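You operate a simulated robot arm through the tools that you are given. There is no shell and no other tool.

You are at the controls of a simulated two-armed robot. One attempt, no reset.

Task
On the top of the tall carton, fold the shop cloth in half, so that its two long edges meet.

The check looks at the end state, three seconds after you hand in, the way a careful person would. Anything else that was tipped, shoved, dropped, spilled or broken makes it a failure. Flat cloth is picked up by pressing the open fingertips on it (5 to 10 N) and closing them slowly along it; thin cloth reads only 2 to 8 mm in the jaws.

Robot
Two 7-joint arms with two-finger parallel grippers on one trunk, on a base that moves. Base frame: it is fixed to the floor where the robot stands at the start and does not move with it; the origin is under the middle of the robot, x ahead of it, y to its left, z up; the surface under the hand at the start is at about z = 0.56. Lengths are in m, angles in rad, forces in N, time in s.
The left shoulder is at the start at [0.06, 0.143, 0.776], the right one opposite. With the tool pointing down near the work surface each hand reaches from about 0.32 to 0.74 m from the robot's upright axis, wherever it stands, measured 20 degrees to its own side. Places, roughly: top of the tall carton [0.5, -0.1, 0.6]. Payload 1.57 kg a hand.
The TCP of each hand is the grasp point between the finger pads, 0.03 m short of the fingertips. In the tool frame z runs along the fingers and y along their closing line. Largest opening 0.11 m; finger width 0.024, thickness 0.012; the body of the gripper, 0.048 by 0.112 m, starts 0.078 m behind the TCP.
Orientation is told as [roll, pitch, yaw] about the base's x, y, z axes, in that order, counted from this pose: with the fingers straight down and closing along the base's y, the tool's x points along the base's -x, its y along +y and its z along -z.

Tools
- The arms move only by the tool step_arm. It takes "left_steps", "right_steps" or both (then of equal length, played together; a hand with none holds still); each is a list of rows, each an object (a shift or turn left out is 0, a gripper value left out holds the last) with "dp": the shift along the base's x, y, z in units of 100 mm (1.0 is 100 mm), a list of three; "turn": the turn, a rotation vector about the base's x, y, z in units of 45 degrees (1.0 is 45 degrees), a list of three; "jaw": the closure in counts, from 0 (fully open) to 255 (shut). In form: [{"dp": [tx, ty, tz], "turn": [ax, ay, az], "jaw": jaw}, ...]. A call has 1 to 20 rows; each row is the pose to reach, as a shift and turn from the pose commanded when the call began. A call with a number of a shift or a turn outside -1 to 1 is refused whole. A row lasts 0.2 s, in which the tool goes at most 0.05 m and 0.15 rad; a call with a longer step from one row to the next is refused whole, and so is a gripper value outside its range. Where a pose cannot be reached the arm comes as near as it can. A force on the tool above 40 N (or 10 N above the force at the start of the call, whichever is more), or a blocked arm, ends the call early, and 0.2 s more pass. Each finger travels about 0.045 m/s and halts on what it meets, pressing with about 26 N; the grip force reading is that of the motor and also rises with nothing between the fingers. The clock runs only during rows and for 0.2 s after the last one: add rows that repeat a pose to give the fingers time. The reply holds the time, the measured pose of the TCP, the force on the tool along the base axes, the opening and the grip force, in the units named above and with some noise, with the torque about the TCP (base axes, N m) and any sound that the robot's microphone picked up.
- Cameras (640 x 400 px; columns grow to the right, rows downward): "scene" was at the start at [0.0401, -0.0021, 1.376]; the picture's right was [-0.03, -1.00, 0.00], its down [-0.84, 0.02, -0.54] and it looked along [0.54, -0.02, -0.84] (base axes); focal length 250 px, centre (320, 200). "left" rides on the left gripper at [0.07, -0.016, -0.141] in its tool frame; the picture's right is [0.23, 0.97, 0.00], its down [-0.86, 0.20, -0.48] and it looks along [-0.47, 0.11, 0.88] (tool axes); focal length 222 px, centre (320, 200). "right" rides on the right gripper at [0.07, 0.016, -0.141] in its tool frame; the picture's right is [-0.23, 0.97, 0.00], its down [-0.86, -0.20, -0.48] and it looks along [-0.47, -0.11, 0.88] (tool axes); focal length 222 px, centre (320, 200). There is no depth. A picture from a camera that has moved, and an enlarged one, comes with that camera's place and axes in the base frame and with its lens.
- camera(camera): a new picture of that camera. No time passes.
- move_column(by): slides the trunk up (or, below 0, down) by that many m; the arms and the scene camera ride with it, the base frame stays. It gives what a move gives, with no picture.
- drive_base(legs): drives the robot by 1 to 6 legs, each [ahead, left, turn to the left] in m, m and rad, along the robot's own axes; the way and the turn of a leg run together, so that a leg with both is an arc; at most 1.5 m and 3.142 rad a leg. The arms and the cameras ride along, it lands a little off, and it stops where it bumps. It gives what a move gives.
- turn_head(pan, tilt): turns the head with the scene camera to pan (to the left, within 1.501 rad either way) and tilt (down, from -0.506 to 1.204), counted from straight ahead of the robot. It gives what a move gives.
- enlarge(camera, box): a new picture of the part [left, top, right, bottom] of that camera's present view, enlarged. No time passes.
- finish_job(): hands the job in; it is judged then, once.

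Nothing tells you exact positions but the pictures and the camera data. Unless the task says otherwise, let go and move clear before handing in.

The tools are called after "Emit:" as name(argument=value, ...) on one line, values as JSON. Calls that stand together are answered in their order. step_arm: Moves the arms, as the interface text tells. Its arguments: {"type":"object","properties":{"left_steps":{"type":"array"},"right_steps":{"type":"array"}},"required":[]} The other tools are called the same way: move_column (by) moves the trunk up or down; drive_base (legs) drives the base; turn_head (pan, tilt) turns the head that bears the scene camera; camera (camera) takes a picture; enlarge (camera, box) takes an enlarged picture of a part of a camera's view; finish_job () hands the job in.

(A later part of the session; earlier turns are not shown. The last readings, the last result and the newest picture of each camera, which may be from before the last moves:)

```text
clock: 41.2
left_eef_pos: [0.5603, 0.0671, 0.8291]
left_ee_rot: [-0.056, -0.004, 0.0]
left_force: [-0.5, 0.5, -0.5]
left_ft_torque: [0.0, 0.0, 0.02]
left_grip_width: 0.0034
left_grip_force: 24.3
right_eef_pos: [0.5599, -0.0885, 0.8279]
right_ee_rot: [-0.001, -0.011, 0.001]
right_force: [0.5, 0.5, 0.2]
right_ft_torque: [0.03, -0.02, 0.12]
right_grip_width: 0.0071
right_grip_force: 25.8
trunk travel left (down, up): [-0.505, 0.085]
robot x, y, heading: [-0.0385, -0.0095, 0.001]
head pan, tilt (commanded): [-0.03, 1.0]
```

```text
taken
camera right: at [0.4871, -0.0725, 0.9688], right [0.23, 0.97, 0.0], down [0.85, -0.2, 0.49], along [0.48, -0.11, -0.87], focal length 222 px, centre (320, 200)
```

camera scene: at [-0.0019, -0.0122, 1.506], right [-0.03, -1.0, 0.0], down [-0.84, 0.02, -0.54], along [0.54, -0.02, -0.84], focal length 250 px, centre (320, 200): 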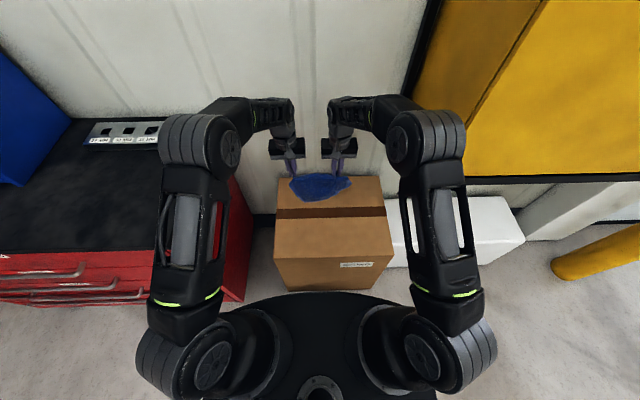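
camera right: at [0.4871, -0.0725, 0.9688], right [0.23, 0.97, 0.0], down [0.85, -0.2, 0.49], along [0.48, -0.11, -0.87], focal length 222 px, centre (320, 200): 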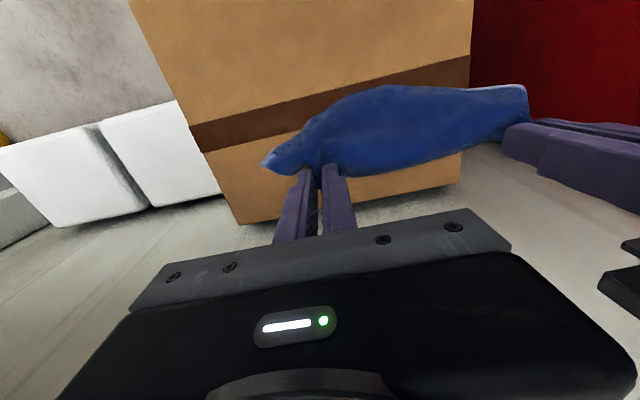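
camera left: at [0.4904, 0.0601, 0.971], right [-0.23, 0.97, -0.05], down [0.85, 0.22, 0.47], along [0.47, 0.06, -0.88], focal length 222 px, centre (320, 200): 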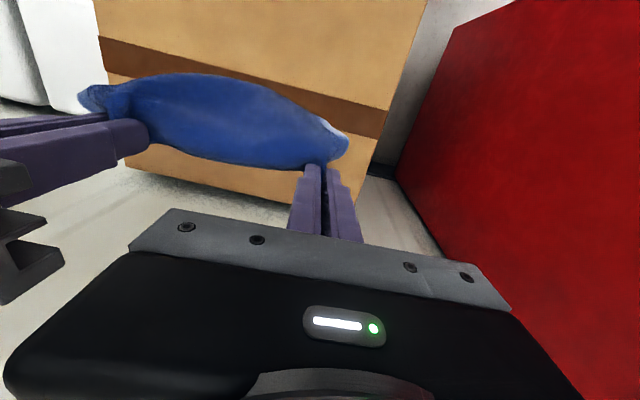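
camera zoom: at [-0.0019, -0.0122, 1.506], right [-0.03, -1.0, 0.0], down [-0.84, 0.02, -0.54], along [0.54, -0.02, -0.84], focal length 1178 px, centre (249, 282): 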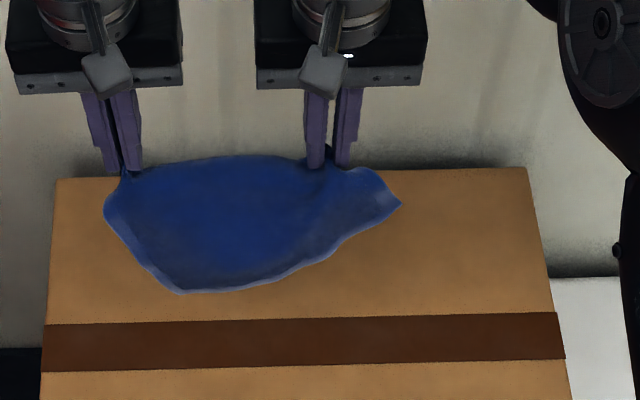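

The cloth hangs free with the near edge at the bottom. I move back over the near part of the carton, with the left hand higher so the bottom edge comes level, before laying it down.

Emit:
step_arm(left_steps=[{"dp": [-0.2, 0, -0.05]}, {"dp": [-0.4, 0, -0.1]}, {"dp": [-0.6, 0, -0.15]}, {"dp": [-0.8, 0, -0.2]}, {"dp": [-1.0, 0, -0.25]}], right_steps=[{"dp": [-0.2, 0.01, -0.12]}, {"dp": [-0.4, 0.02, -0.24]}, {"dp": [-0.6, 0.03, -0.36]}, {"dp": [-0.8, 0.04, -0.48]}, {"dp": [-1.0, 0.05, -0.6]}])

Emit:
enlarge(camera="scene", box=[260, 150, 400, 240])

Emit:
camera(camera="left")

Emit:
camera(camera="right")

```text
clock: 42.4
left_eef_pos: [0.4598, 0.0678, 0.8027]
left_ee_rot: [-0.054, -0.005, 0.003]
left_force: [0.0, 0.1, -0.5]
left_ft_torque: [0.01, 0.04, 0.03]
left_grip_width: 0.0031
left_grip_force: 24.2
right_eef_pos: [0.4603, -0.0845, 0.7686]
right_ee_rot: [0.0, -0.013, 0.004]
right_force: [-0.4, -0.1, -0.1]
right_ft_torque: [0.02, -0.05, 0.12]
right_grip_width: 0.0071
right_grip_force: 25.6
trunk travel left (down, up): [-0.505, 0.085]
robot x, y, heading: [-0.0384, -0.0093, -0.002]
head pan, tilt (commanded): [-0.03, 1.0]
```

```text
4.44 times, centred on (330, 195) of scene
camera zoom: at [-0.0024, -0.0121, 1.506], right [-0.03, -1.0, 0.0], down [-0.84, 0.02, -0.54], along [0.54, -0.02, -0.84], focal length 1112 px, centre (276, 222)
```

zoom: 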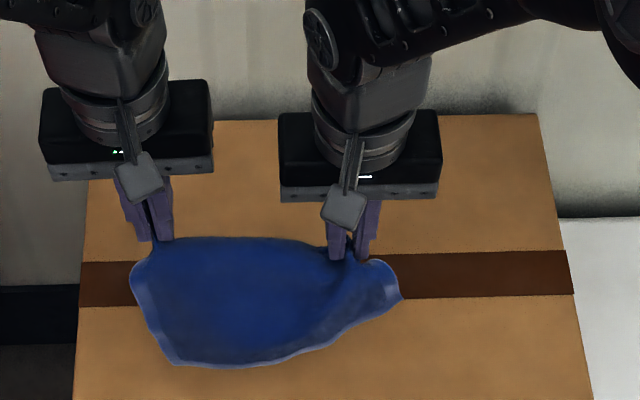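

```text
taken
camera left: at [0.3898, 0.0606, 0.9448], right [-0.23, 0.97, -0.05], down [0.85, 0.23, 0.47], along [0.47, 0.06, -0.88], focal length 222 px, centre (320, 200)
```

left: 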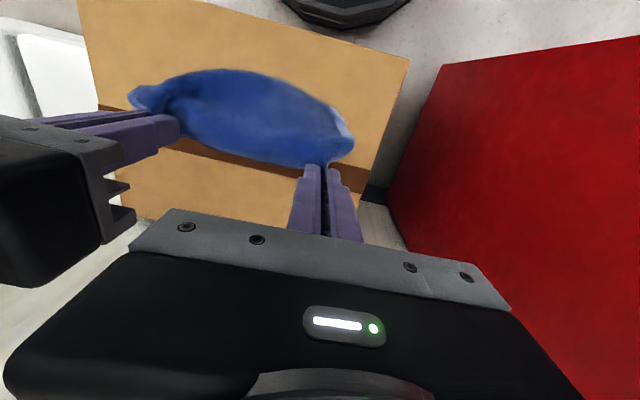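

```text
taken
camera right: at [0.3872, -0.0683, 0.909], right [0.22, 0.97, 0.0], down [0.85, -0.2, 0.49], along [0.48, -0.11, -0.87], focal length 222 px, centre (320, 200)
```

right: 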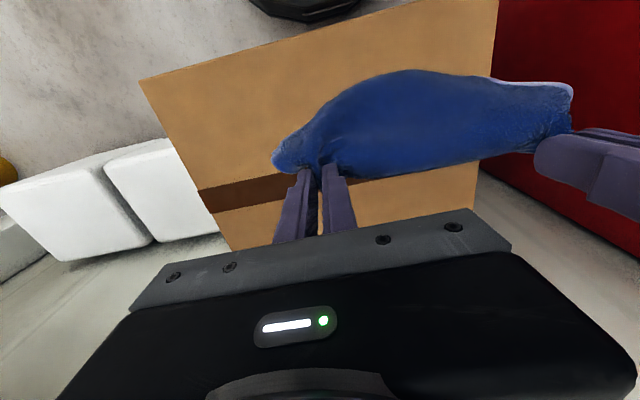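

Emit:
enlarge(camera="scene", box=[282, 195, 358, 240])

Emit:
enlarge(camera="right", box=[250, 50, 590, 200])

Emit:
enlarge(camera="left", box=[110, 50, 370, 190])

```text
8.42 times, centred on (320, 218) of scene
camera zoom: at [-0.0024, -0.0121, 1.506], right [-0.03, -1.0, 0.0], down [-0.84, 0.02, -0.54], along [0.54, -0.02, -0.84], focal length 2108 px, centre (320, 53)
```

zoom: 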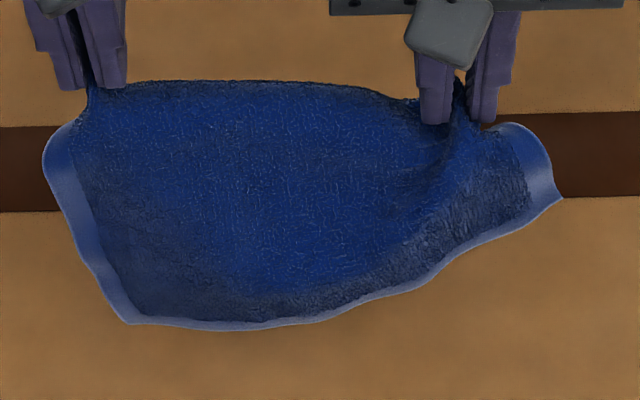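

```text
1.88 times, centred on (420, 125) of right
camera zoom: at [0.3872, -0.0683, 0.909], right [0.22, 0.97, 0.0], down [0.85, -0.2, 0.49], along [0.48, -0.11, -0.87], focal length 418 px, centre (132, 341)
```

zoom: 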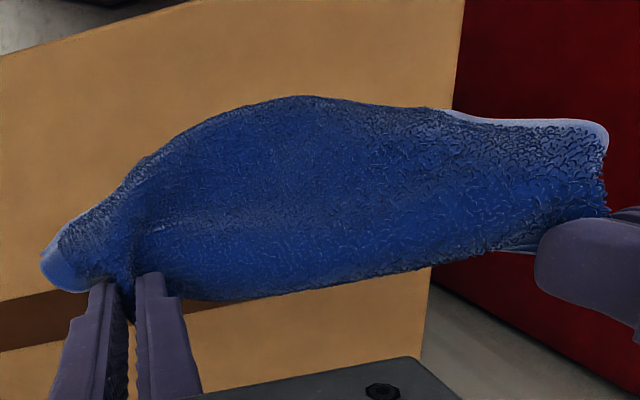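

```text
2.46 times, centred on (240, 120) of left
camera zoom: at [0.3898, 0.0606, 0.9448], right [-0.23, 0.97, -0.05], down [0.85, 0.23, 0.47], along [0.47, 0.06, -0.88], focal length 547 px, centre (517, 397)
```

zoom: 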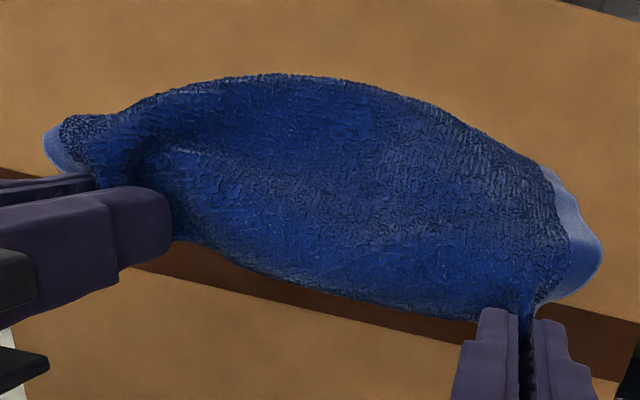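

The near edge now forms the bottom of the hanging cloth, with the tucked corner dangling behind it. I lower until the near edge touches the carton and then move forward so the near part is laid down.

Emit:
step_arm(left_steps=[{"dp": [-0.05, 0, -0.18]}, {"dp": [-0.1, 0, -0.35]}, {"dp": [-0.1, 0, -0.5]}, {"dp": [-0.1, 0, -0.5]}, {"dp": [0.1, 0, -0.61]}, {"dp": [0.3, 0, -0.73]}, {"dp": [0.5, 0, -0.88]}, {"dp": [0.7, 0, -1.0]}], right_steps=[{"dp": [-0.05, 0, -0.24]}, {"dp": [-0.1, 0, -0.49]}, {"dp": [-0.1, 0, -0.75]}, {"dp": [-0.1, 0, -0.75]}, {"dp": [0, 0, -0.81]}, {"dp": [0.1, 0, -0.85]}, {"dp": [0.2, 0, -0.89]}, {"dp": [0.3, 0, -0.92]}])

Emit:
enlarge(camera="scene", box=[260, 160, 400, 250])

Emit:
enlarge(camera="right", box=[180, 0, 600, 220])

Emit:
camera(camera="left")

```text
clock: 44.2
left_eef_pos: [0.5292, 0.0678, 0.7039]
left_ee_rot: [-0.053, -0.003, 0.004]
left_force: [0.0, -0.4, -0.2]
left_ft_torque: [0.03, 0.01, 0.04]
left_grip_width: 0.0032
left_grip_force: 24.3
right_eef_pos: [0.4892, -0.0807, 0.676]
right_ee_rot: [0.0, -0.01, 0.003]
right_force: [0.0, -0.2, -0.8]
right_ft_torque: [0.0, -0.03, 0.1]
right_grip_width: 0.0071
right_grip_force: 25.7
trunk travel left (down, up): [-0.505, 0.085]
robot x, y, heading: [-0.0427, -0.0104, 0.001]
head pan, tilt (commanded): [-0.03, 1.0]
```

```text
4.44 times, centred on (330, 205) of scene
camera zoom: at [-0.0014, -0.0122, 1.506], right [-0.03, -1.0, 0.0], down [-0.84, 0.02, -0.54], along [0.54, -0.02, -0.84], focal length 1112 px, centre (276, 178)
```

zoom: 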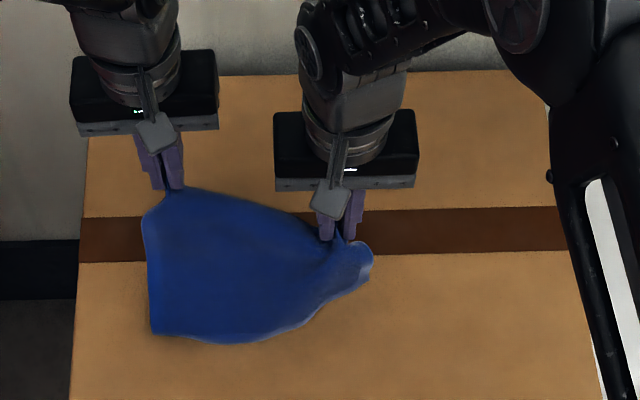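

```text
1.52 times, centred on (390, 110) of right
camera zoom: at [0.4179, -0.0655, 0.8159], right [0.22, 0.97, 0.0], down [0.85, -0.2, 0.49], along [0.47, -0.11, -0.87], focal length 338 px, centre (213, 337)
```

zoom: 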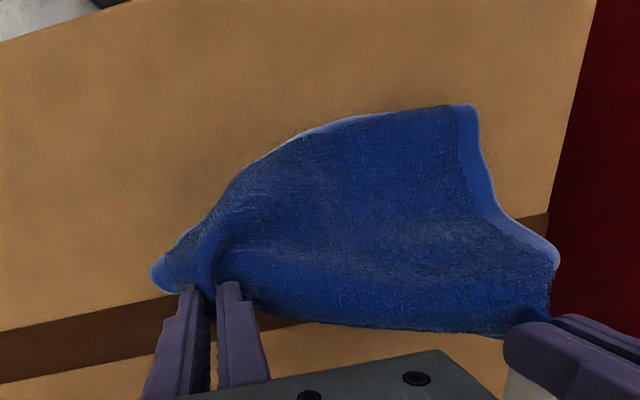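

```text
taken
camera left: at [0.4595, 0.0607, 0.8452], right [-0.23, 0.97, -0.05], down [0.85, 0.23, 0.47], along [0.47, 0.06, -0.88], focal length 222 px, centre (320, 200)
```

left: 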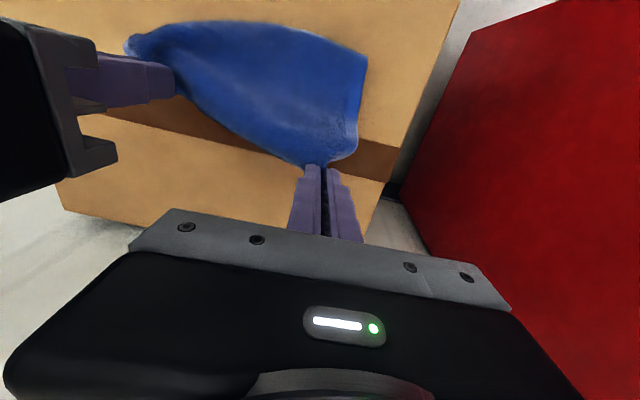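

The left part is landing well, but the right corner (P3) isn't quite on the carton yet. I lower a bit more and move further forward so both near corners get pulled out flat.

Emit:
step_arm(left_steps=[{"dp": [0.05, 0, -0.08]}, {"dp": [0.15, 0, -0.2]}, {"dp": [0.25, 0, -0.3]}, {"dp": [0.35, 0, -0.4]}, {"dp": [0.45, 0, -0.5]}, {"dp": [0.55, 0, -0.58]}], right_steps=[{"dp": [0, 0, -0.08]}, {"dp": [0, 0, -0.16]}, {"dp": [0.12, 0, -0.18]}, {"dp": [0.25, 0, -0.2]}, {"dp": [0.38, 0, -0.22]}, {"dp": [0.5, 0, -0.24]}])

Emit:
enlarge(camera="scene", box=[260, 160, 400, 250])

Emit:
camera(camera="right")

Emit:
camera(camera="left")

```text
clock: 45.6
left_eef_pos: [0.5861, 0.0702, 0.6459]
left_ee_rot: [-0.054, -0.005, 0.002]
left_force: [-0.4, 0.4, -0.6]
left_ft_torque: [0.03, 0.03, 0.08]
left_grip_width: 0.0032
left_grip_force: 24.6
right_eef_pos: [0.5402, -0.081, 0.6515]
right_ee_rot: [-0.001, -0.01, 0.002]
right_force: [0.9, -1.5, -0.3]
right_ft_torque: [0.01, -0.02, 0.11]
right_grip_width: 0.0071
right_grip_force: 26.4
trunk travel left (down, up): [-0.505, 0.085]
robot x, y, heading: [-0.0421, -0.006, 0.001]
head pan, tilt (commanded): [-0.03, 1.0]
```

```text
4.44 times, centred on (330, 205) of scene
camera zoom: at [-0.0015, -0.0122, 1.506], right [-0.03, -1.0, 0.0], down [-0.84, 0.02, -0.54], along [0.54, -0.02, -0.84], focal length 1112 px, centre (276, 178)
```

zoom: 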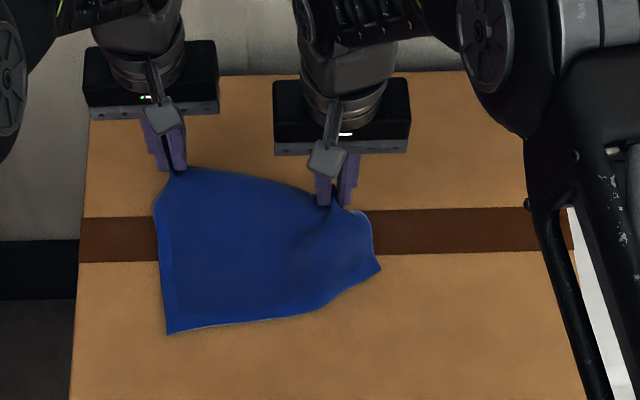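

```text
taken
camera right: at [0.4681, -0.0664, 0.7918], right [0.22, 0.97, 0.0], down [0.85, -0.2, 0.49], along [0.47, -0.11, -0.87], focal length 222 px, centre (320, 200)
```

right: 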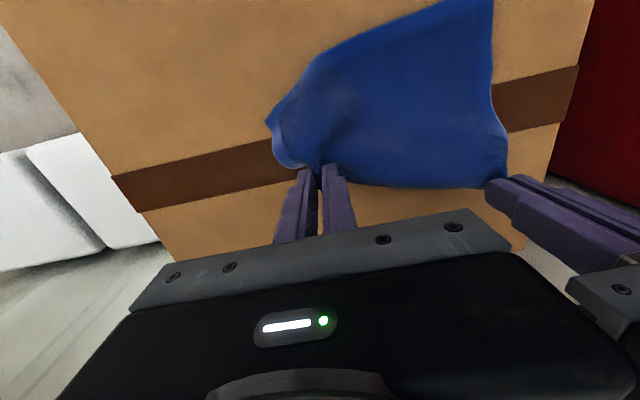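

```text
taken
camera left: at [0.5164, 0.0628, 0.7876], right [-0.23, 0.97, -0.05], down [0.85, 0.23, 0.47], along [0.47, 0.06, -0.88], focal length 222 px, centre (320, 200)
```

left: 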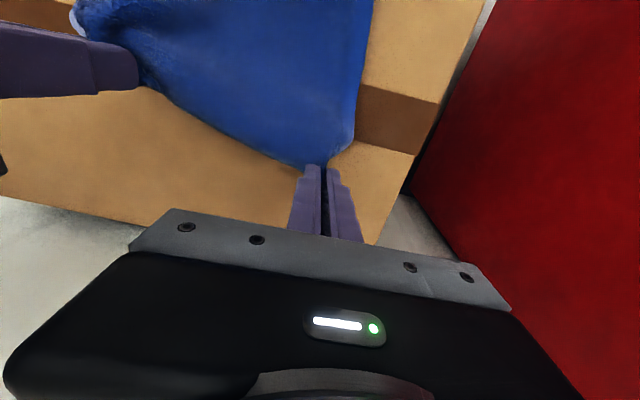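

The near edge now lies straight from about (0.437, 0.078) to (0.499, -0.127). To free the tucked far-right corner I raise the right hand, carry it back toward me so the flap trails out on the far side, and set it down.

Emit:
step_arm(right_steps=[{"dp": [-0.1, 0, 0.2]}, {"dp": [-0.2, 0, 0.36]}, {"dp": [-0.35, 0, 0.36]}, {"dp": [-0.5, 0, 0.28]}, {"dp": [-0.65, 0, 0.14]}, {"dp": [-0.78, 0, 0.0]}, {"dp": [-0.88, 0, -0.14]}, {"dp": [-0.94, 0, -0.26]}, {"dp": [-0.96, 0, -0.36]}])

Emit:
enlarge(camera="scene", box=[260, 160, 400, 250])

Emit:
camera(camera="right")

Emit:
camera(camera="left")

```text
clock: 47.6
left_eef_pos: [0.5834, 0.0686, 0.644]
left_ee_rot: [-0.057, 0.002, -0.002]
left_force: [-17.5, -18.3, -3.3]
left_ft_torque: [-0.54, 0.57, 0.04]
left_grip_width: 0.0036
left_grip_force: 24.5
right_eef_pos: [0.4473, -0.0814, 0.6155]
right_ee_rot: [0.003, -0.017, 0.003]
right_force: [18.1, 18.3, 4.5]
right_ft_torque: [0.66, -0.56, -0.34]
right_grip_width: 0.0073
right_grip_force: 25.7
trunk travel left (down, up): [-0.505, 0.085]
robot x, y, heading: [-0.0454, -0.0092, -0.002]
head pan, tilt (commanded): [-0.03, 1.0]
```

```text
4.44 times, centred on (330, 205) of scene
camera zoom: at [-0.0018, -0.0122, 1.506], right [-0.03, -1.0, 0.0], down [-0.84, 0.02, -0.54], along [0.54, -0.02, -0.84], focal length 1112 px, centre (276, 178)
```

zoom: 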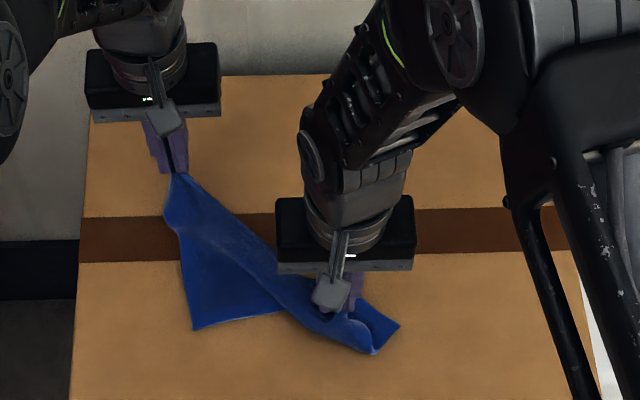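

```text
taken
camera right: at [0.3746, -0.0661, 0.7564], right [0.22, 0.97, 0.01], down [0.85, -0.2, 0.49], along [0.48, -0.1, -0.87], focal length 222 px, centre (320, 200)
```

right: 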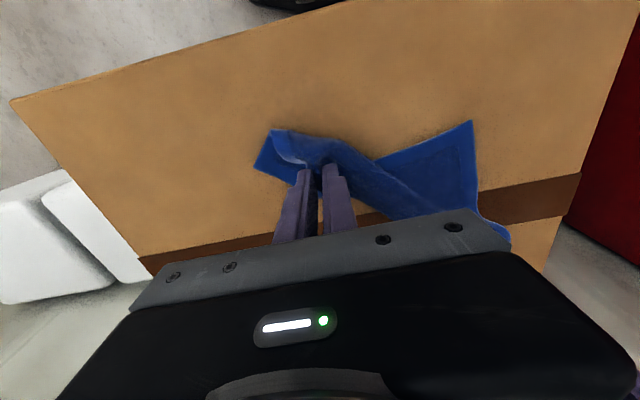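

```text
taken
camera left: at [0.5147, 0.0614, 0.787], right [-0.23, 0.97, -0.05], down [0.86, 0.23, 0.47], along [0.47, 0.06, -0.88], focal length 222 px, centre (320, 200)
```

left: 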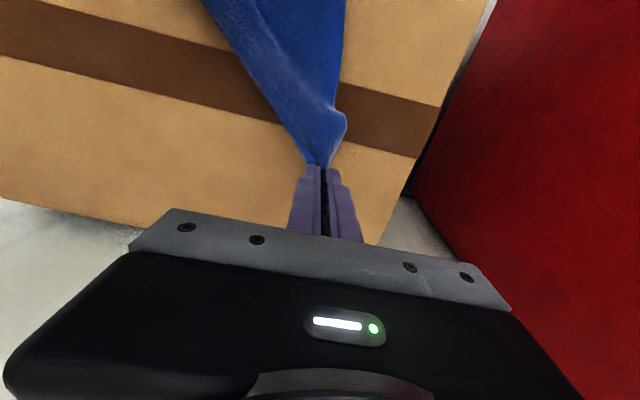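

The hands pulled against each other (25 N), since the taut line between them is too short for that move. I relax it by bringing the left hand closer.

Emit:
step_arm(left_steps=[{"dp": [-0.1, -0.08, 0]}, {"dp": [-0.25, -0.18, -0.05]}, {"dp": [-0.4, -0.28, -0.1]}, {"dp": [-0.5, -0.35, -0.15]}])

Emit:
enlarge(camera="scene", box=[285, 185, 365, 245])

Emit:
enlarge(camera="right", box=[230, 90, 520, 260])

```text
clock: 48.6
left_eef_pos: [0.5356, 0.0351, 0.6308]
left_ee_rot: [-0.052, -0.007, 0.003]
left_force: [-0.5, 0.0, -0.3]
left_ft_torque: [0.03, 0.01, 0.01]
left_grip_width: 0.0032
left_grip_force: 24.3
right_eef_pos: [0.4442, -0.0836, 0.6141]
right_ee_rot: [-0.001, -0.008, 0.002]
right_force: [0.7, -0.3, -0.1]
right_ft_torque: [0.0, -0.03, 0.01]
right_grip_width: 0.0064
right_grip_force: 25.9
trunk travel left (down, up): [-0.505, 0.085]
robot x, y, heading: [-0.0411, -0.0147, -0.006]
head pan, tilt (commanded): [-0.03, 1.0]
```

```text
6.67 times, centred on (325, 215) of scene
camera zoom: at [-0.002, -0.0123, 1.506], right [-0.03, -1.0, 0.0], down [-0.84, 0.02, -0.54], along [0.54, -0.02, -0.84], focal length 1669 px, centre (287, 100)
```

zoom: 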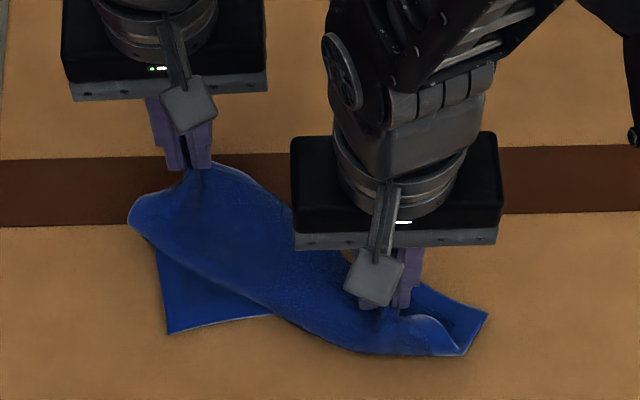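

```text
2.21 times, centred on (375, 175) of right
camera zoom: at [0.372, -0.0681, 0.7557], right [0.22, 0.97, 0.0], down [0.85, -0.2, 0.49], along [0.47, -0.11, -0.87], focal length 490 px, centre (199, 255)
```

zoom: 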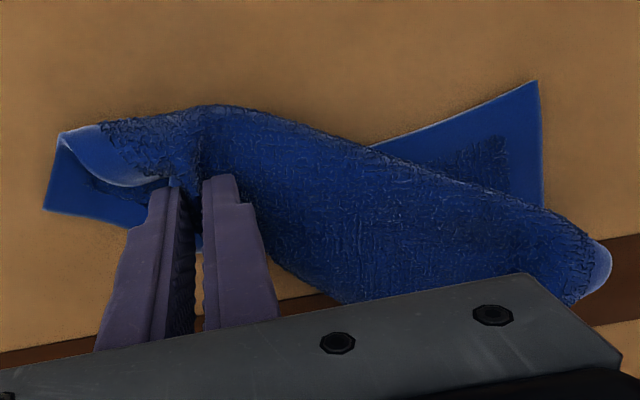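

The right side is now turned back with the near edge nearly square. I lower the right hand, release its bite, and back up to see where the corners lie.

Emit:
step_arm(right_steps=[{"dp": [0, 0, -0.05]}, {"dp": [0, 0, -0.1]}, {"dp": [0, 0, -0.1], "jaw": 235}, {"dp": [0, 0, -0.1], "jaw": 215}, {"dp": [0, 0, -0.1], "jaw": 195}, {"dp": [0, 0, -0.1], "jaw": 180}, {"dp": [0, 0, 0.1], "jaw": 180}, {"dp": [0, 0, 0.3]}, {"dp": [0, 0, 0.5]}, {"dp": [0.1, -0.2, 0.7]}, {"dp": [0.2, -0.5, 0.9]}, {"dp": [0.2, -0.8, 1.0]}, {"dp": [0.2, -1.0, 1.0]}])

Emit:
enlarge(camera="scene", box=[285, 185, 365, 245])

Emit:
camera(camera="right")

Emit:
camera(camera="left")

```text
clock: 51.4
left_eef_pos: [0.5348, 0.0333, 0.6303]
left_ee_rot: [-0.053, -0.005, 0.001]
left_force: [1.0, -0.3, 0.8]
left_ft_torque: [0.0, -0.03, 0.01]
left_grip_width: 0.0032
left_grip_force: 24.3
right_eef_pos: [0.4645, -0.1849, 0.7158]
right_ee_rot: [0.0, -0.011, 0.001]
right_force: [-0.2, 0.2, -0.9]
right_ft_torque: [0.0, 0.0, 0.0]
right_grip_width: 0.0325
right_grip_force: 0.0
trunk travel left (down, up): [-0.505, 0.085]
robot x, y, heading: [-0.0458, -0.0112, 0.004]
head pan, tilt (commanded): [-0.03, 1.0]
```

```text
6.67 times, centred on (325, 215) of scene
camera zoom: at [-0.0019, -0.0124, 1.506], right [-0.03, -1.0, 0.0], down [-0.84, 0.02, -0.54], along [0.54, -0.02, -0.84], focal length 1669 px, centre (287, 100)
```

zoom: 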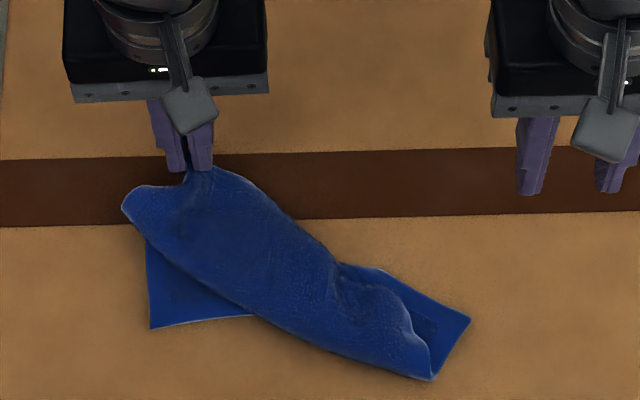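

```text
taken
camera right: at [0.3917, -0.1684, 0.8558], right [0.22, 0.97, 0.0], down [0.85, -0.2, 0.49], along [0.47, -0.11, -0.87], focal length 222 px, centre (320, 200)
```

right: 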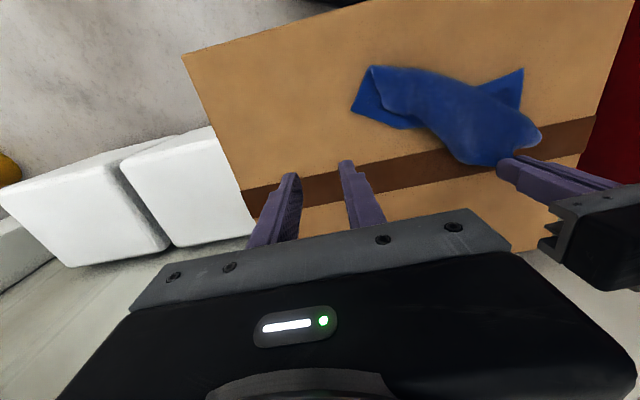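

```text
taken
camera left: at [0.4644, 0.026, 0.7723], right [-0.23, 0.97, -0.05], down [0.85, 0.23, 0.47], along [0.47, 0.06, -0.88], focal length 222 px, centre (320, 200)
```

left: 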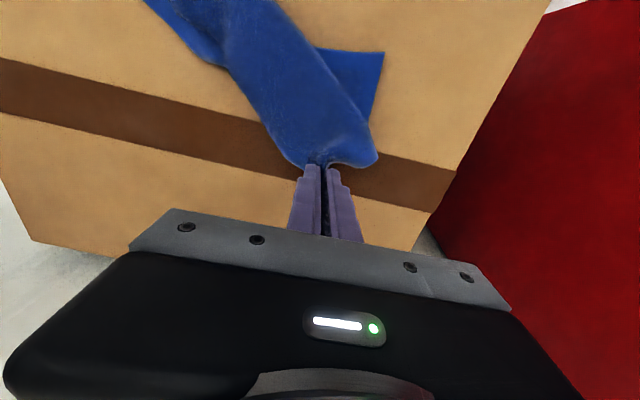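

Emit:
enlarge(camera="right", box=[330, 50, 570, 190])

Emit:
enlarge(camera="scene", box=[298, 200, 352, 236])

```text
2.67 times, centred on (450, 120) of right
camera zoom: at [0.3917, -0.1684, 0.8558], right [0.22, 0.97, 0.0], down [0.85, -0.2, 0.49], along [0.47, -0.11, -0.87], focal length 592 px, centre (-27, 413)
```

zoom: 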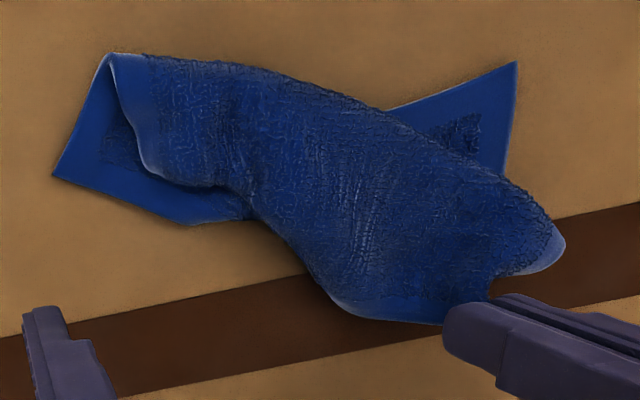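

```text
11.11 times, centred on (325, 218) of scene
camera zoom: at [-0.0019, -0.0124, 1.506], right [-0.03, -1.0, 0.0], down [-0.84, 0.02, -0.54], along [0.54, -0.02, -0.84], focal length 2781 px, centre (264, 0)
```

zoom: 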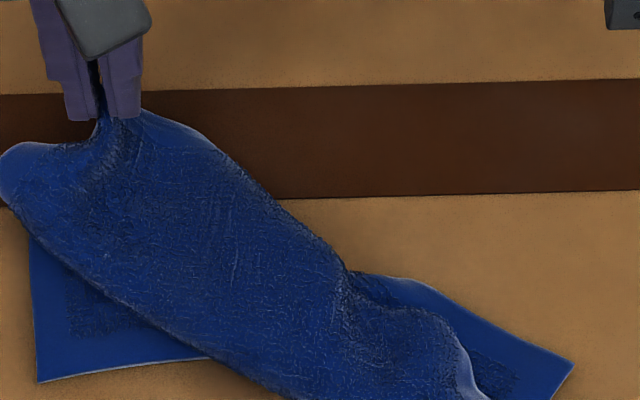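

Now it is clear: the loose corner at about (0.438, -0.141) is the true far-right corner, lying flat and exposed, with the far edge running straight from it to the left grip. I'll pinch it there with the right hand turned to follow that edge, then hang the cloth cleanly from its far edge.

Emit:
step_arm(right_steps=[{"dp": [-0.03, 0.12, -0.1], "turn": [0, 0, -0.114], "jaw": 185}, {"dp": [-0.06, 0.24, -0.22], "turn": [0, 0, -0.228]}, {"dp": [-0.09, 0.36, -0.36], "turn": [0, 0, -0.342]}, {"dp": [-0.11, 0.48, -0.5], "turn": [0, 0, -0.455]}, {"dp": [-0.13, 0.6, -0.68], "turn": [0, 0, -0.569]}, {"dp": [-0.144, 0.726, -0.86], "turn": [0, 0, -0.683]}])

Emit:
enlarge(camera="right", box=[200, 80, 440, 230])

Emit:
enlarge(camera="scene", box=[298, 195, 368, 240])

```text
clock: 52.8
left_eef_pos: [0.5354, 0.034, 0.6313]
left_ee_rot: [-0.055, -0.003, 0.001]
left_force: [-0.6, 0.1, 0.8]
left_ft_torque: [-0.04, 0.04, 0.06]
left_grip_width: 0.003
left_grip_force: 24.2
right_eef_pos: [0.4514, -0.1098, 0.63]
right_ee_rot: [-0.001, -0.012, -0.536]
right_force: [0.2, 0.5, 0.8]
right_ft_torque: [0.01, 0.0, -0.01]
right_grip_width: 0.0301
right_grip_force: 0.0
trunk travel left (down, up): [-0.505, 0.085]
robot x, y, heading: [-0.0415, -0.0104, -0.0]
head pan, tilt (commanded): [-0.03, 1.0]
```

```text
2.67 times, centred on (320, 155) of right
camera zoom: at [0.3969, -0.0603, 0.7704], right [0.69, 0.72, 0.0], down [0.63, -0.6, 0.49], along [0.35, -0.34, -0.87], focal length 592 px, centre (320, 320)
```

zoom: 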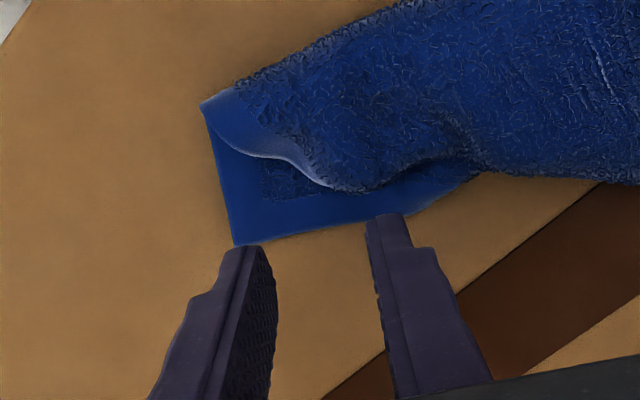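

```text
8.89 times, centred on (333, 218) of scene
camera zoom: at [-0.0018, -0.012, 1.506], right [-0.03, -1.0, 0.0], down [-0.84, 0.02, -0.54], along [0.54, -0.02, -0.84], focal length 2225 px, centre (204, 44)
```

zoom: 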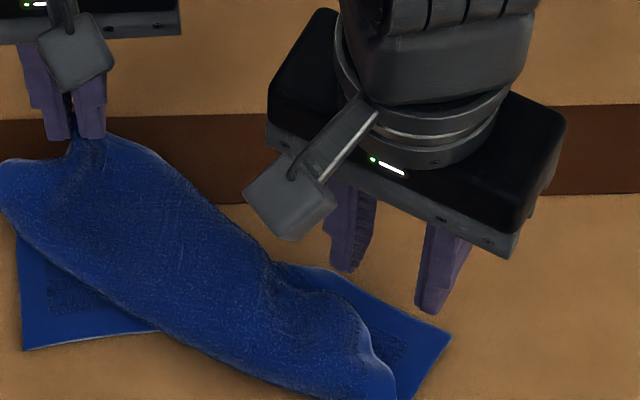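

The jaws line up with the exposed far edge by its corner. I shift slightly toward the corner and lower to contact.

Emit:
step_arm(right_steps=[{"dp": [-0.008, -0.025, -0.1]}, {"dp": [-0.016, -0.05, -0.2]}, {"dp": [-0.016, -0.05, -0.28]}, {"dp": [-0.016, -0.05, -0.33]}, {"dp": [-0.016, -0.05, -0.36]}])

Emit:
enlarge(camera="right", box=[220, 100, 420, 225])

```text
clock: 54.0
left_eef_pos: [0.535, 0.034, 0.6298]
left_ee_rot: [-0.053, -0.006, 0.002]
left_force: [0.3, 0.2, -0.2]
left_ft_torque: [-0.01, 0.0, 0.02]
left_grip_width: 0.0031
left_grip_force: 24.6
right_eef_pos: [0.448, -0.1146, 0.5932]
right_ee_rot: [0.0, -0.011, -0.534]
right_force: [0.3, 1.0, 4.5]
right_ft_torque: [0.02, 0.02, 0.01]
right_grip_width: 0.0305
right_grip_force: 0.0
trunk travel left (down, up): [-0.505, 0.085]
robot x, y, heading: [-0.0442, -0.0093, 0.0]
head pan, tilt (commanded): [-0.03, 1.0]
```

```text
3.20 times, centred on (320, 162) of right
camera zoom: at [0.3949, -0.0656, 0.7341], right [0.69, 0.72, 0.0], down [0.63, -0.6, 0.49], along [0.35, -0.34, -0.87], focal length 711 px, centre (320, 320)
```

zoom: 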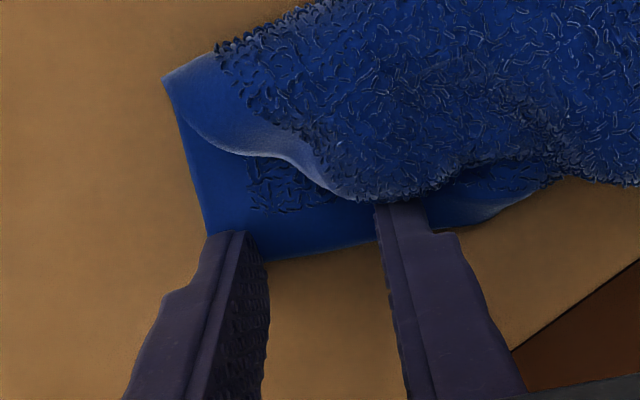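

Emit:
step_arm(right_steps=[{"dp": [0, 0, -0.01], "jaw": 189}, {"dp": [0, 0, -0.015], "jaw": 193}, {"dp": [0, 0, -0.015], "jaw": 197}, {"dp": [0, 0, -0.015], "jaw": 201}, {"dp": [0, 0, -0.015], "jaw": 205}, {"dp": [0, 0, -0.015], "jaw": 209}, {"dp": [0, 0, -0.015], "jaw": 213}, {"dp": [0, 0, -0.015], "jaw": 217}, {"dp": [0, 0, -0.015], "jaw": 221}, {"dp": [0, 0, -0.015], "jaw": 225}])

Emit:
enlarge(camera="right", box=[220, 100, 420, 225])

```text
clock: 56.2
left_eef_pos: [0.5347, 0.0341, 0.6305]
left_ee_rot: [-0.053, -0.006, 0.0]
left_force: [0.8, -0.3, 0.1]
left_ft_torque: [-0.03, -0.03, 0.02]
left_grip_width: 0.0031
left_grip_force: 24.5
right_eef_pos: [0.4485, -0.1149, 0.5922]
right_ee_rot: [-0.001, -0.012, -0.534]
right_force: [1.5, 1.2, 19.7]
right_ft_torque: [0.15, 0.09, 0.01]
right_grip_width: 0.0144
right_grip_force: 0.3
trunk travel left (down, up): [-0.505, 0.085]
robot x, y, heading: [-0.045, -0.0101, 0.009]
head pan, tilt (commanded): [-0.03, 1.0]
```

```text
3.20 times, centred on (320, 162) of right
camera zoom: at [0.3939, -0.0652, 0.7331], right [0.69, 0.72, 0.0], down [0.63, -0.6, 0.49], along [0.35, -0.34, -0.87], focal length 711 px, centre (320, 320)
```

zoom: 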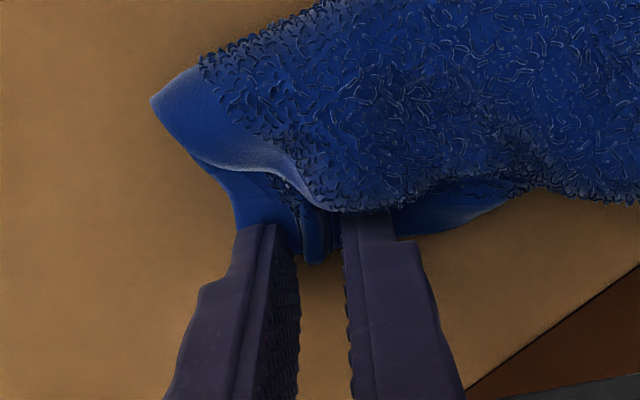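

Emit:
step_arm(right_steps=[{"dp": [0, 0, 0.008], "jaw": 229}, {"dp": [0, 0, 0.01], "jaw": 233}, {"dp": [0, 0, 0.01], "jaw": 237}, {"dp": [0, 0, 0.01], "jaw": 241}, {"dp": [0, 0, 0.01], "jaw": 245}, {"dp": [0, 0, 0.01], "jaw": 250}, {"dp": [0, 0, 0.01], "jaw": 255}, {"dp": [0, 0, 0.01], "jaw": 255}, {"dp": [0, 0, 0.01], "jaw": 255}])

Emit:
enlarge(camera="right", box=[220, 100, 420, 225])

```text
clock: 58.2
left_eef_pos: [0.5336, 0.0325, 0.6305]
left_ee_rot: [-0.053, -0.004, 0.002]
left_force: [-0.2, 1.1, 0.0]
left_ft_torque: [0.03, -0.01, 0.04]
left_grip_width: 0.0032
left_grip_force: 24.2
right_eef_pos: [0.4481, -0.115, 0.5926]
right_ee_rot: [-0.001, -0.011, -0.535]
right_force: [-1.4, 0.1, 13.4]
right_ft_torque: [0.05, 0.15, 0.03]
right_grip_width: 0.0041
right_grip_force: 24.4
trunk travel left (down, up): [-0.505, 0.085]
robot x, y, heading: [-0.0383, -0.0136, 0.002]
head pan, tilt (commanded): [-0.03, 1.0]
```

```text
3.20 times, centred on (320, 162) of right
camera zoom: at [0.3935, -0.0656, 0.7333], right [0.69, 0.72, 0.0], down [0.63, -0.6, 0.49], along [0.35, -0.34, -0.87], focal length 711 px, centre (320, 320)
```

zoom: 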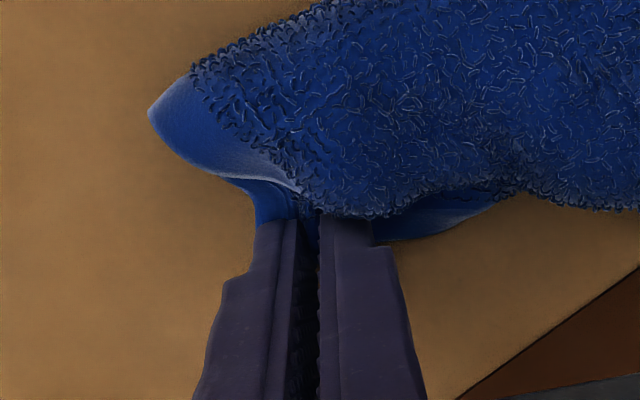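

The right hand now holds the true far-right corner (4 mm, single bite). I lift both hands together so the whole cloth hangs from its far edge.

Emit:
step_arm(left_steps=[{"dp": [0, 0, 0.1]}, {"dp": [0, 0, 0.25]}, {"dp": [0, 0, 0.4]}, {"dp": [0, 0, 0.55]}, {"dp": [0, 0, 0.65]}], right_steps=[{"dp": [0, 0, 0.15]}, {"dp": [0, 0, 0.35]}, {"dp": [0, 0, 0.55]}, {"dp": [0, 0, 0.78]}, {"dp": [0, 0, 1.0]}])

Emit:
step_arm(left_steps=[{"dp": [0, 0, 0.2]}, {"dp": [0, 0, 0.4]}, {"dp": [0, 0, 0.6]}, {"dp": [0, 0, 0.8]}, {"dp": [0, 0, 0.95]}], right_steps=[{"dp": [0, 0, 0.2]}, {"dp": [0, 0, 0.4]}, {"dp": [0, 0, 0.6]}, {"dp": [0, 0, 0.8]}, {"dp": [0, 0, 0.97]}])

Emit:
enlarge(camera="scene", box=[260, 150, 400, 240])

Emit:
camera(camera="left")

Emit:
camera(camera="right")

```text
clock: 59.4
left_eef_pos: [0.5354, 0.0323, 0.6954]
left_ee_rot: [-0.053, -0.005, 0.002]
left_force: [0.7, -0.1, -0.4]
left_ft_torque: [0.0, -0.01, 0.03]
left_grip_width: 0.0032
left_grip_force: 23.9
right_eef_pos: [0.4493, -0.1135, 0.6928]
right_ee_rot: [0.001, -0.01, -0.533]
right_force: [-1.3, 0.2, -0.1]
right_ft_torque: [-0.01, -0.03, -0.02]
right_grip_width: 0.0039
right_grip_force: 24.2
trunk travel left (down, up): [-0.505, 0.085]
robot x, y, heading: [-0.0431, -0.0083, 0.004]
head pan, tilt (commanded): [-0.03, 1.0]
```

```text
clock: 60.6
left_eef_pos: [0.5356, 0.0336, 0.789]
left_ee_rot: [-0.054, -0.005, -0.001]
left_force: [-0.4, -0.4, -0.1]
left_ft_torque: [0.01, -0.01, 0.06]
left_grip_width: 0.0031
left_grip_force: 24.4
right_eef_pos: [0.4473, -0.1168, 0.7883]
right_ee_rot: [0.0, -0.011, -0.534]
right_force: [0.2, -0.1, -0.7]
right_ft_torque: [-0.02, -0.03, -0.04]
right_grip_width: 0.0037
right_grip_force: 24.7
trunk travel left (down, up): [-0.505, 0.085]
robot x, y, heading: [-0.0424, -0.0123, -0.001]
head pan, tilt (commanded): [-0.03, 1.0]
```

```text
4.44 times, centred on (330, 195) of scene
camera zoom: at [-0.0023, -0.0122, 1.5059], right [-0.03, -1.0, 0.0], down [-0.84, 0.02, -0.54], along [0.54, -0.02, -0.84], focal length 1112 px, centre (276, 222)
```

zoom: 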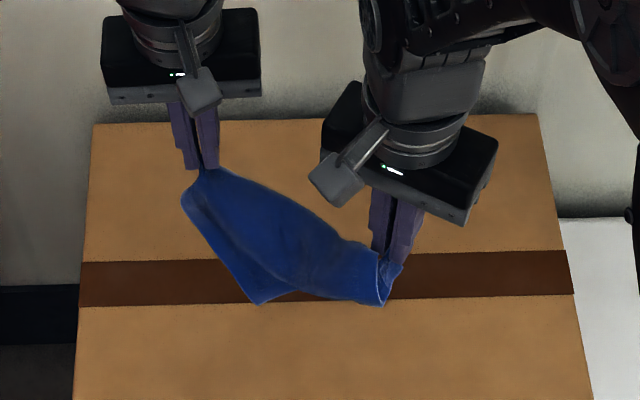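

```text
taken
camera left: at [0.4653, 0.0259, 0.9327], right [-0.23, 0.97, -0.05], down [0.85, 0.23, 0.47], along [0.47, 0.06, -0.88], focal length 222 px, centre (320, 200)
```

left: 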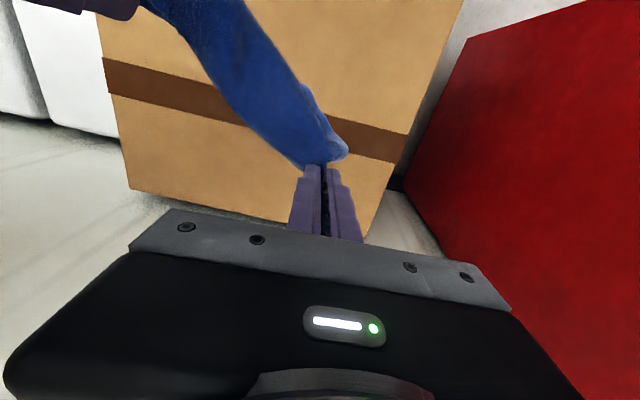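

```text
taken
camera right: at [0.3928, -0.0663, 0.9292], right [0.69, 0.72, 0.0], down [0.63, -0.6, 0.49], along [0.35, -0.34, -0.87], focal length 222 px, centre (320, 200)
```

right: 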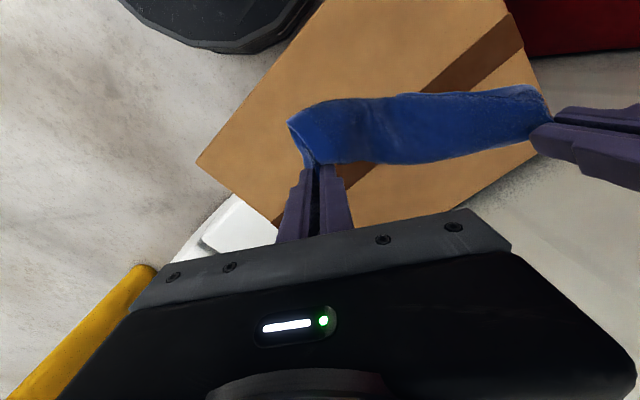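

I square the far edge up across the carton, turning the right hand to match, with both hands at x = 0.46.

Emit:
step_arm(left_steps=[{"dp": [-0.12, 0.08, 0]}, {"dp": [-0.25, 0.15, 0]}, {"dp": [-0.38, 0.23, 0]}, {"dp": [-0.5, 0.31, 0]}, {"dp": [-0.63, 0.38, 0]}, {"dp": [-0.75, 0.46, 0]}, {"dp": [-0.75, 0.46, 0]}, {"dp": [-0.75, 0.46, 0]}], right_steps=[{"dp": [0.02, 0.045, 0], "turn": [0, 0, 0.114]}, {"dp": [0.04, 0.09, 0], "turn": [0, 0, 0.227]}, {"dp": [0.065, 0.135, 0], "turn": [0, 0, 0.34]}, {"dp": [0.085, 0.18, 0], "turn": [0, 0, 0.454]}, {"dp": [0.11, 0.225, 0], "turn": [0, 0, 0.567]}, {"dp": [0.13, 0.27, 0], "turn": [0, 0, 0.68]}, {"dp": [0.13, 0.27, 0], "turn": [0, 0, 0.68]}, {"dp": [0.13, 0.27, 0], "turn": [0, 0, 0.68]}])

Emit:
enlarge(camera="scene", box=[260, 170, 400, 260])

Emit:
camera(camera="left")

Emit:
camera(camera="right")

```text
clock: 62.4
left_eef_pos: [0.4614, 0.0808, 0.7896]
left_ee_rot: [-0.054, -0.004, 0.001]
left_force: [-0.3, 0.9, 0.2]
left_ft_torque: [0.01, -0.01, 0.04]
left_grip_width: 0.0031
left_grip_force: 24.3
right_eef_pos: [0.4622, -0.0884, 0.7884]
right_ee_rot: [0.0, -0.01, 0.002]
right_force: [-0.2, 0.7, -0.1]
right_ft_torque: [-0.01, 0.01, -0.02]
right_grip_width: 0.0036
right_grip_force: 24.6
trunk travel left (down, up): [-0.505, 0.085]
robot x, y, heading: [-0.0428, -0.0077, -0.004]
head pan, tilt (commanded): [-0.03, 1.0]
```

```text
4.44 times, centred on (330, 215) of scene
camera zoom: at [-0.002, -0.0121, 1.506], right [-0.03, -1.0, 0.0], down [-0.84, 0.02, -0.54], along [0.54, -0.02, -0.84], focal length 1112 px, centre (276, 133)
```

zoom: 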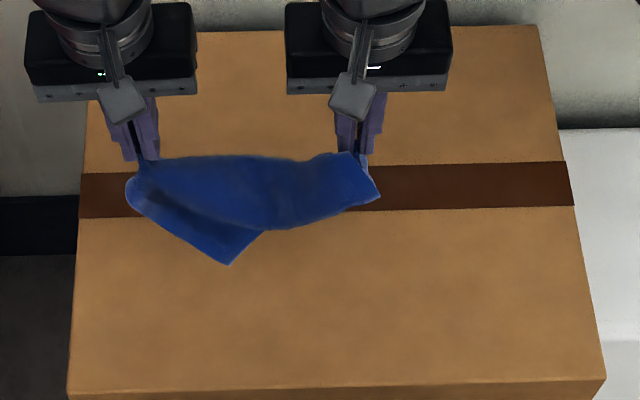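

```text
taken
camera left: at [0.3911, 0.0727, 0.9314], right [-0.23, 0.97, -0.05], down [0.85, 0.23, 0.47], along [0.47, 0.06, -0.88], focal length 222 px, centre (320, 200)
```

left: 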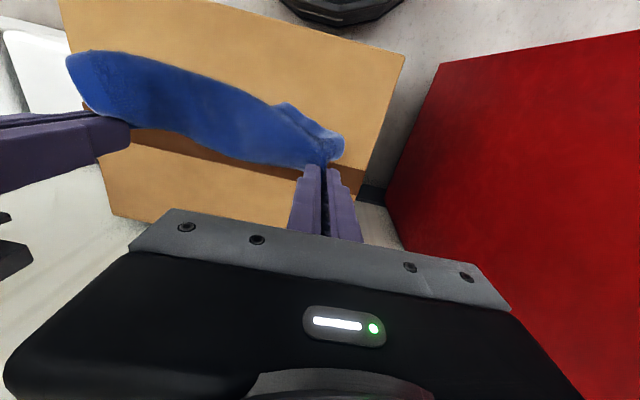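

```text
taken
camera right: at [0.3897, -0.0727, 0.9295], right [0.23, 0.97, 0.0], down [0.85, -0.2, 0.49], along [0.48, -0.11, -0.87], focal length 222 px, centre (320, 200)
```

right: 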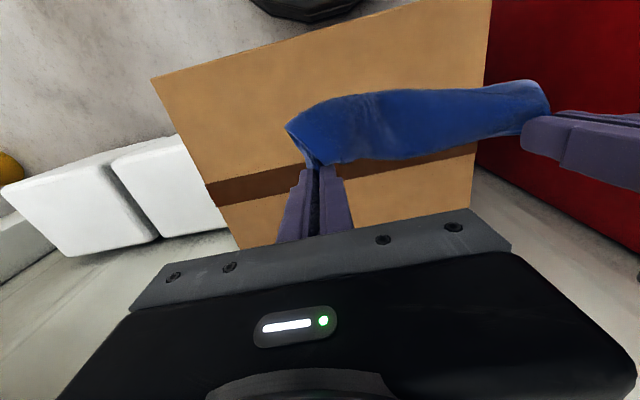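

Emit:
enlarge(camera="scene", box=[284, 190, 352, 236])

Emit:
enlarge(camera="right", box=[270, 60, 570, 200])

Emit:
enlarge(camera="left", box=[50, 30, 370, 190])

```text
8.70 times, centred on (318, 213) of scene
camera zoom: at [-0.002, -0.0121, 1.506], right [-0.03, -1.0, 0.0], down [-0.84, 0.02, -0.54], along [0.54, -0.02, -0.84], focal length 2177 px, centre (337, 87)
```

zoom: 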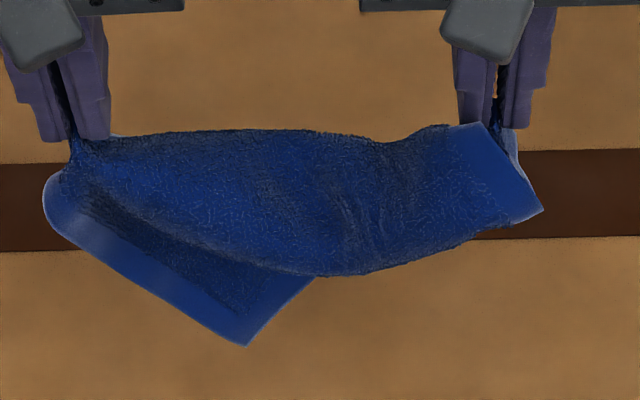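

```text
2.13 times, centred on (420, 130) of right
camera zoom: at [0.3897, -0.0727, 0.9295], right [0.23, 0.97, 0.0], down [0.85, -0.2, 0.49], along [0.48, -0.11, -0.87], focal length 474 px, centre (107, 349)
```

zoom: 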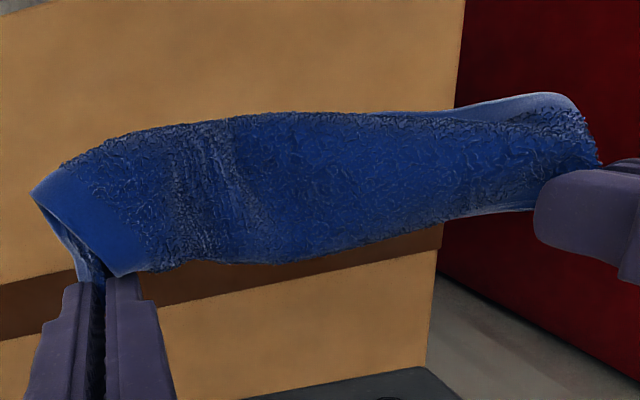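

```text
2.00 times, centred on (210, 110) of left
camera zoom: at [0.3911, 0.0727, 0.9314], right [-0.23, 0.97, -0.05], down [0.85, 0.23, 0.47], along [0.47, 0.06, -0.88], focal length 444 px, centre (540, 380)
```

zoom: 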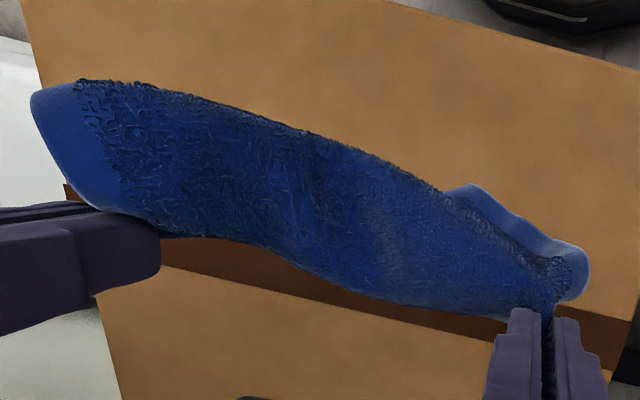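

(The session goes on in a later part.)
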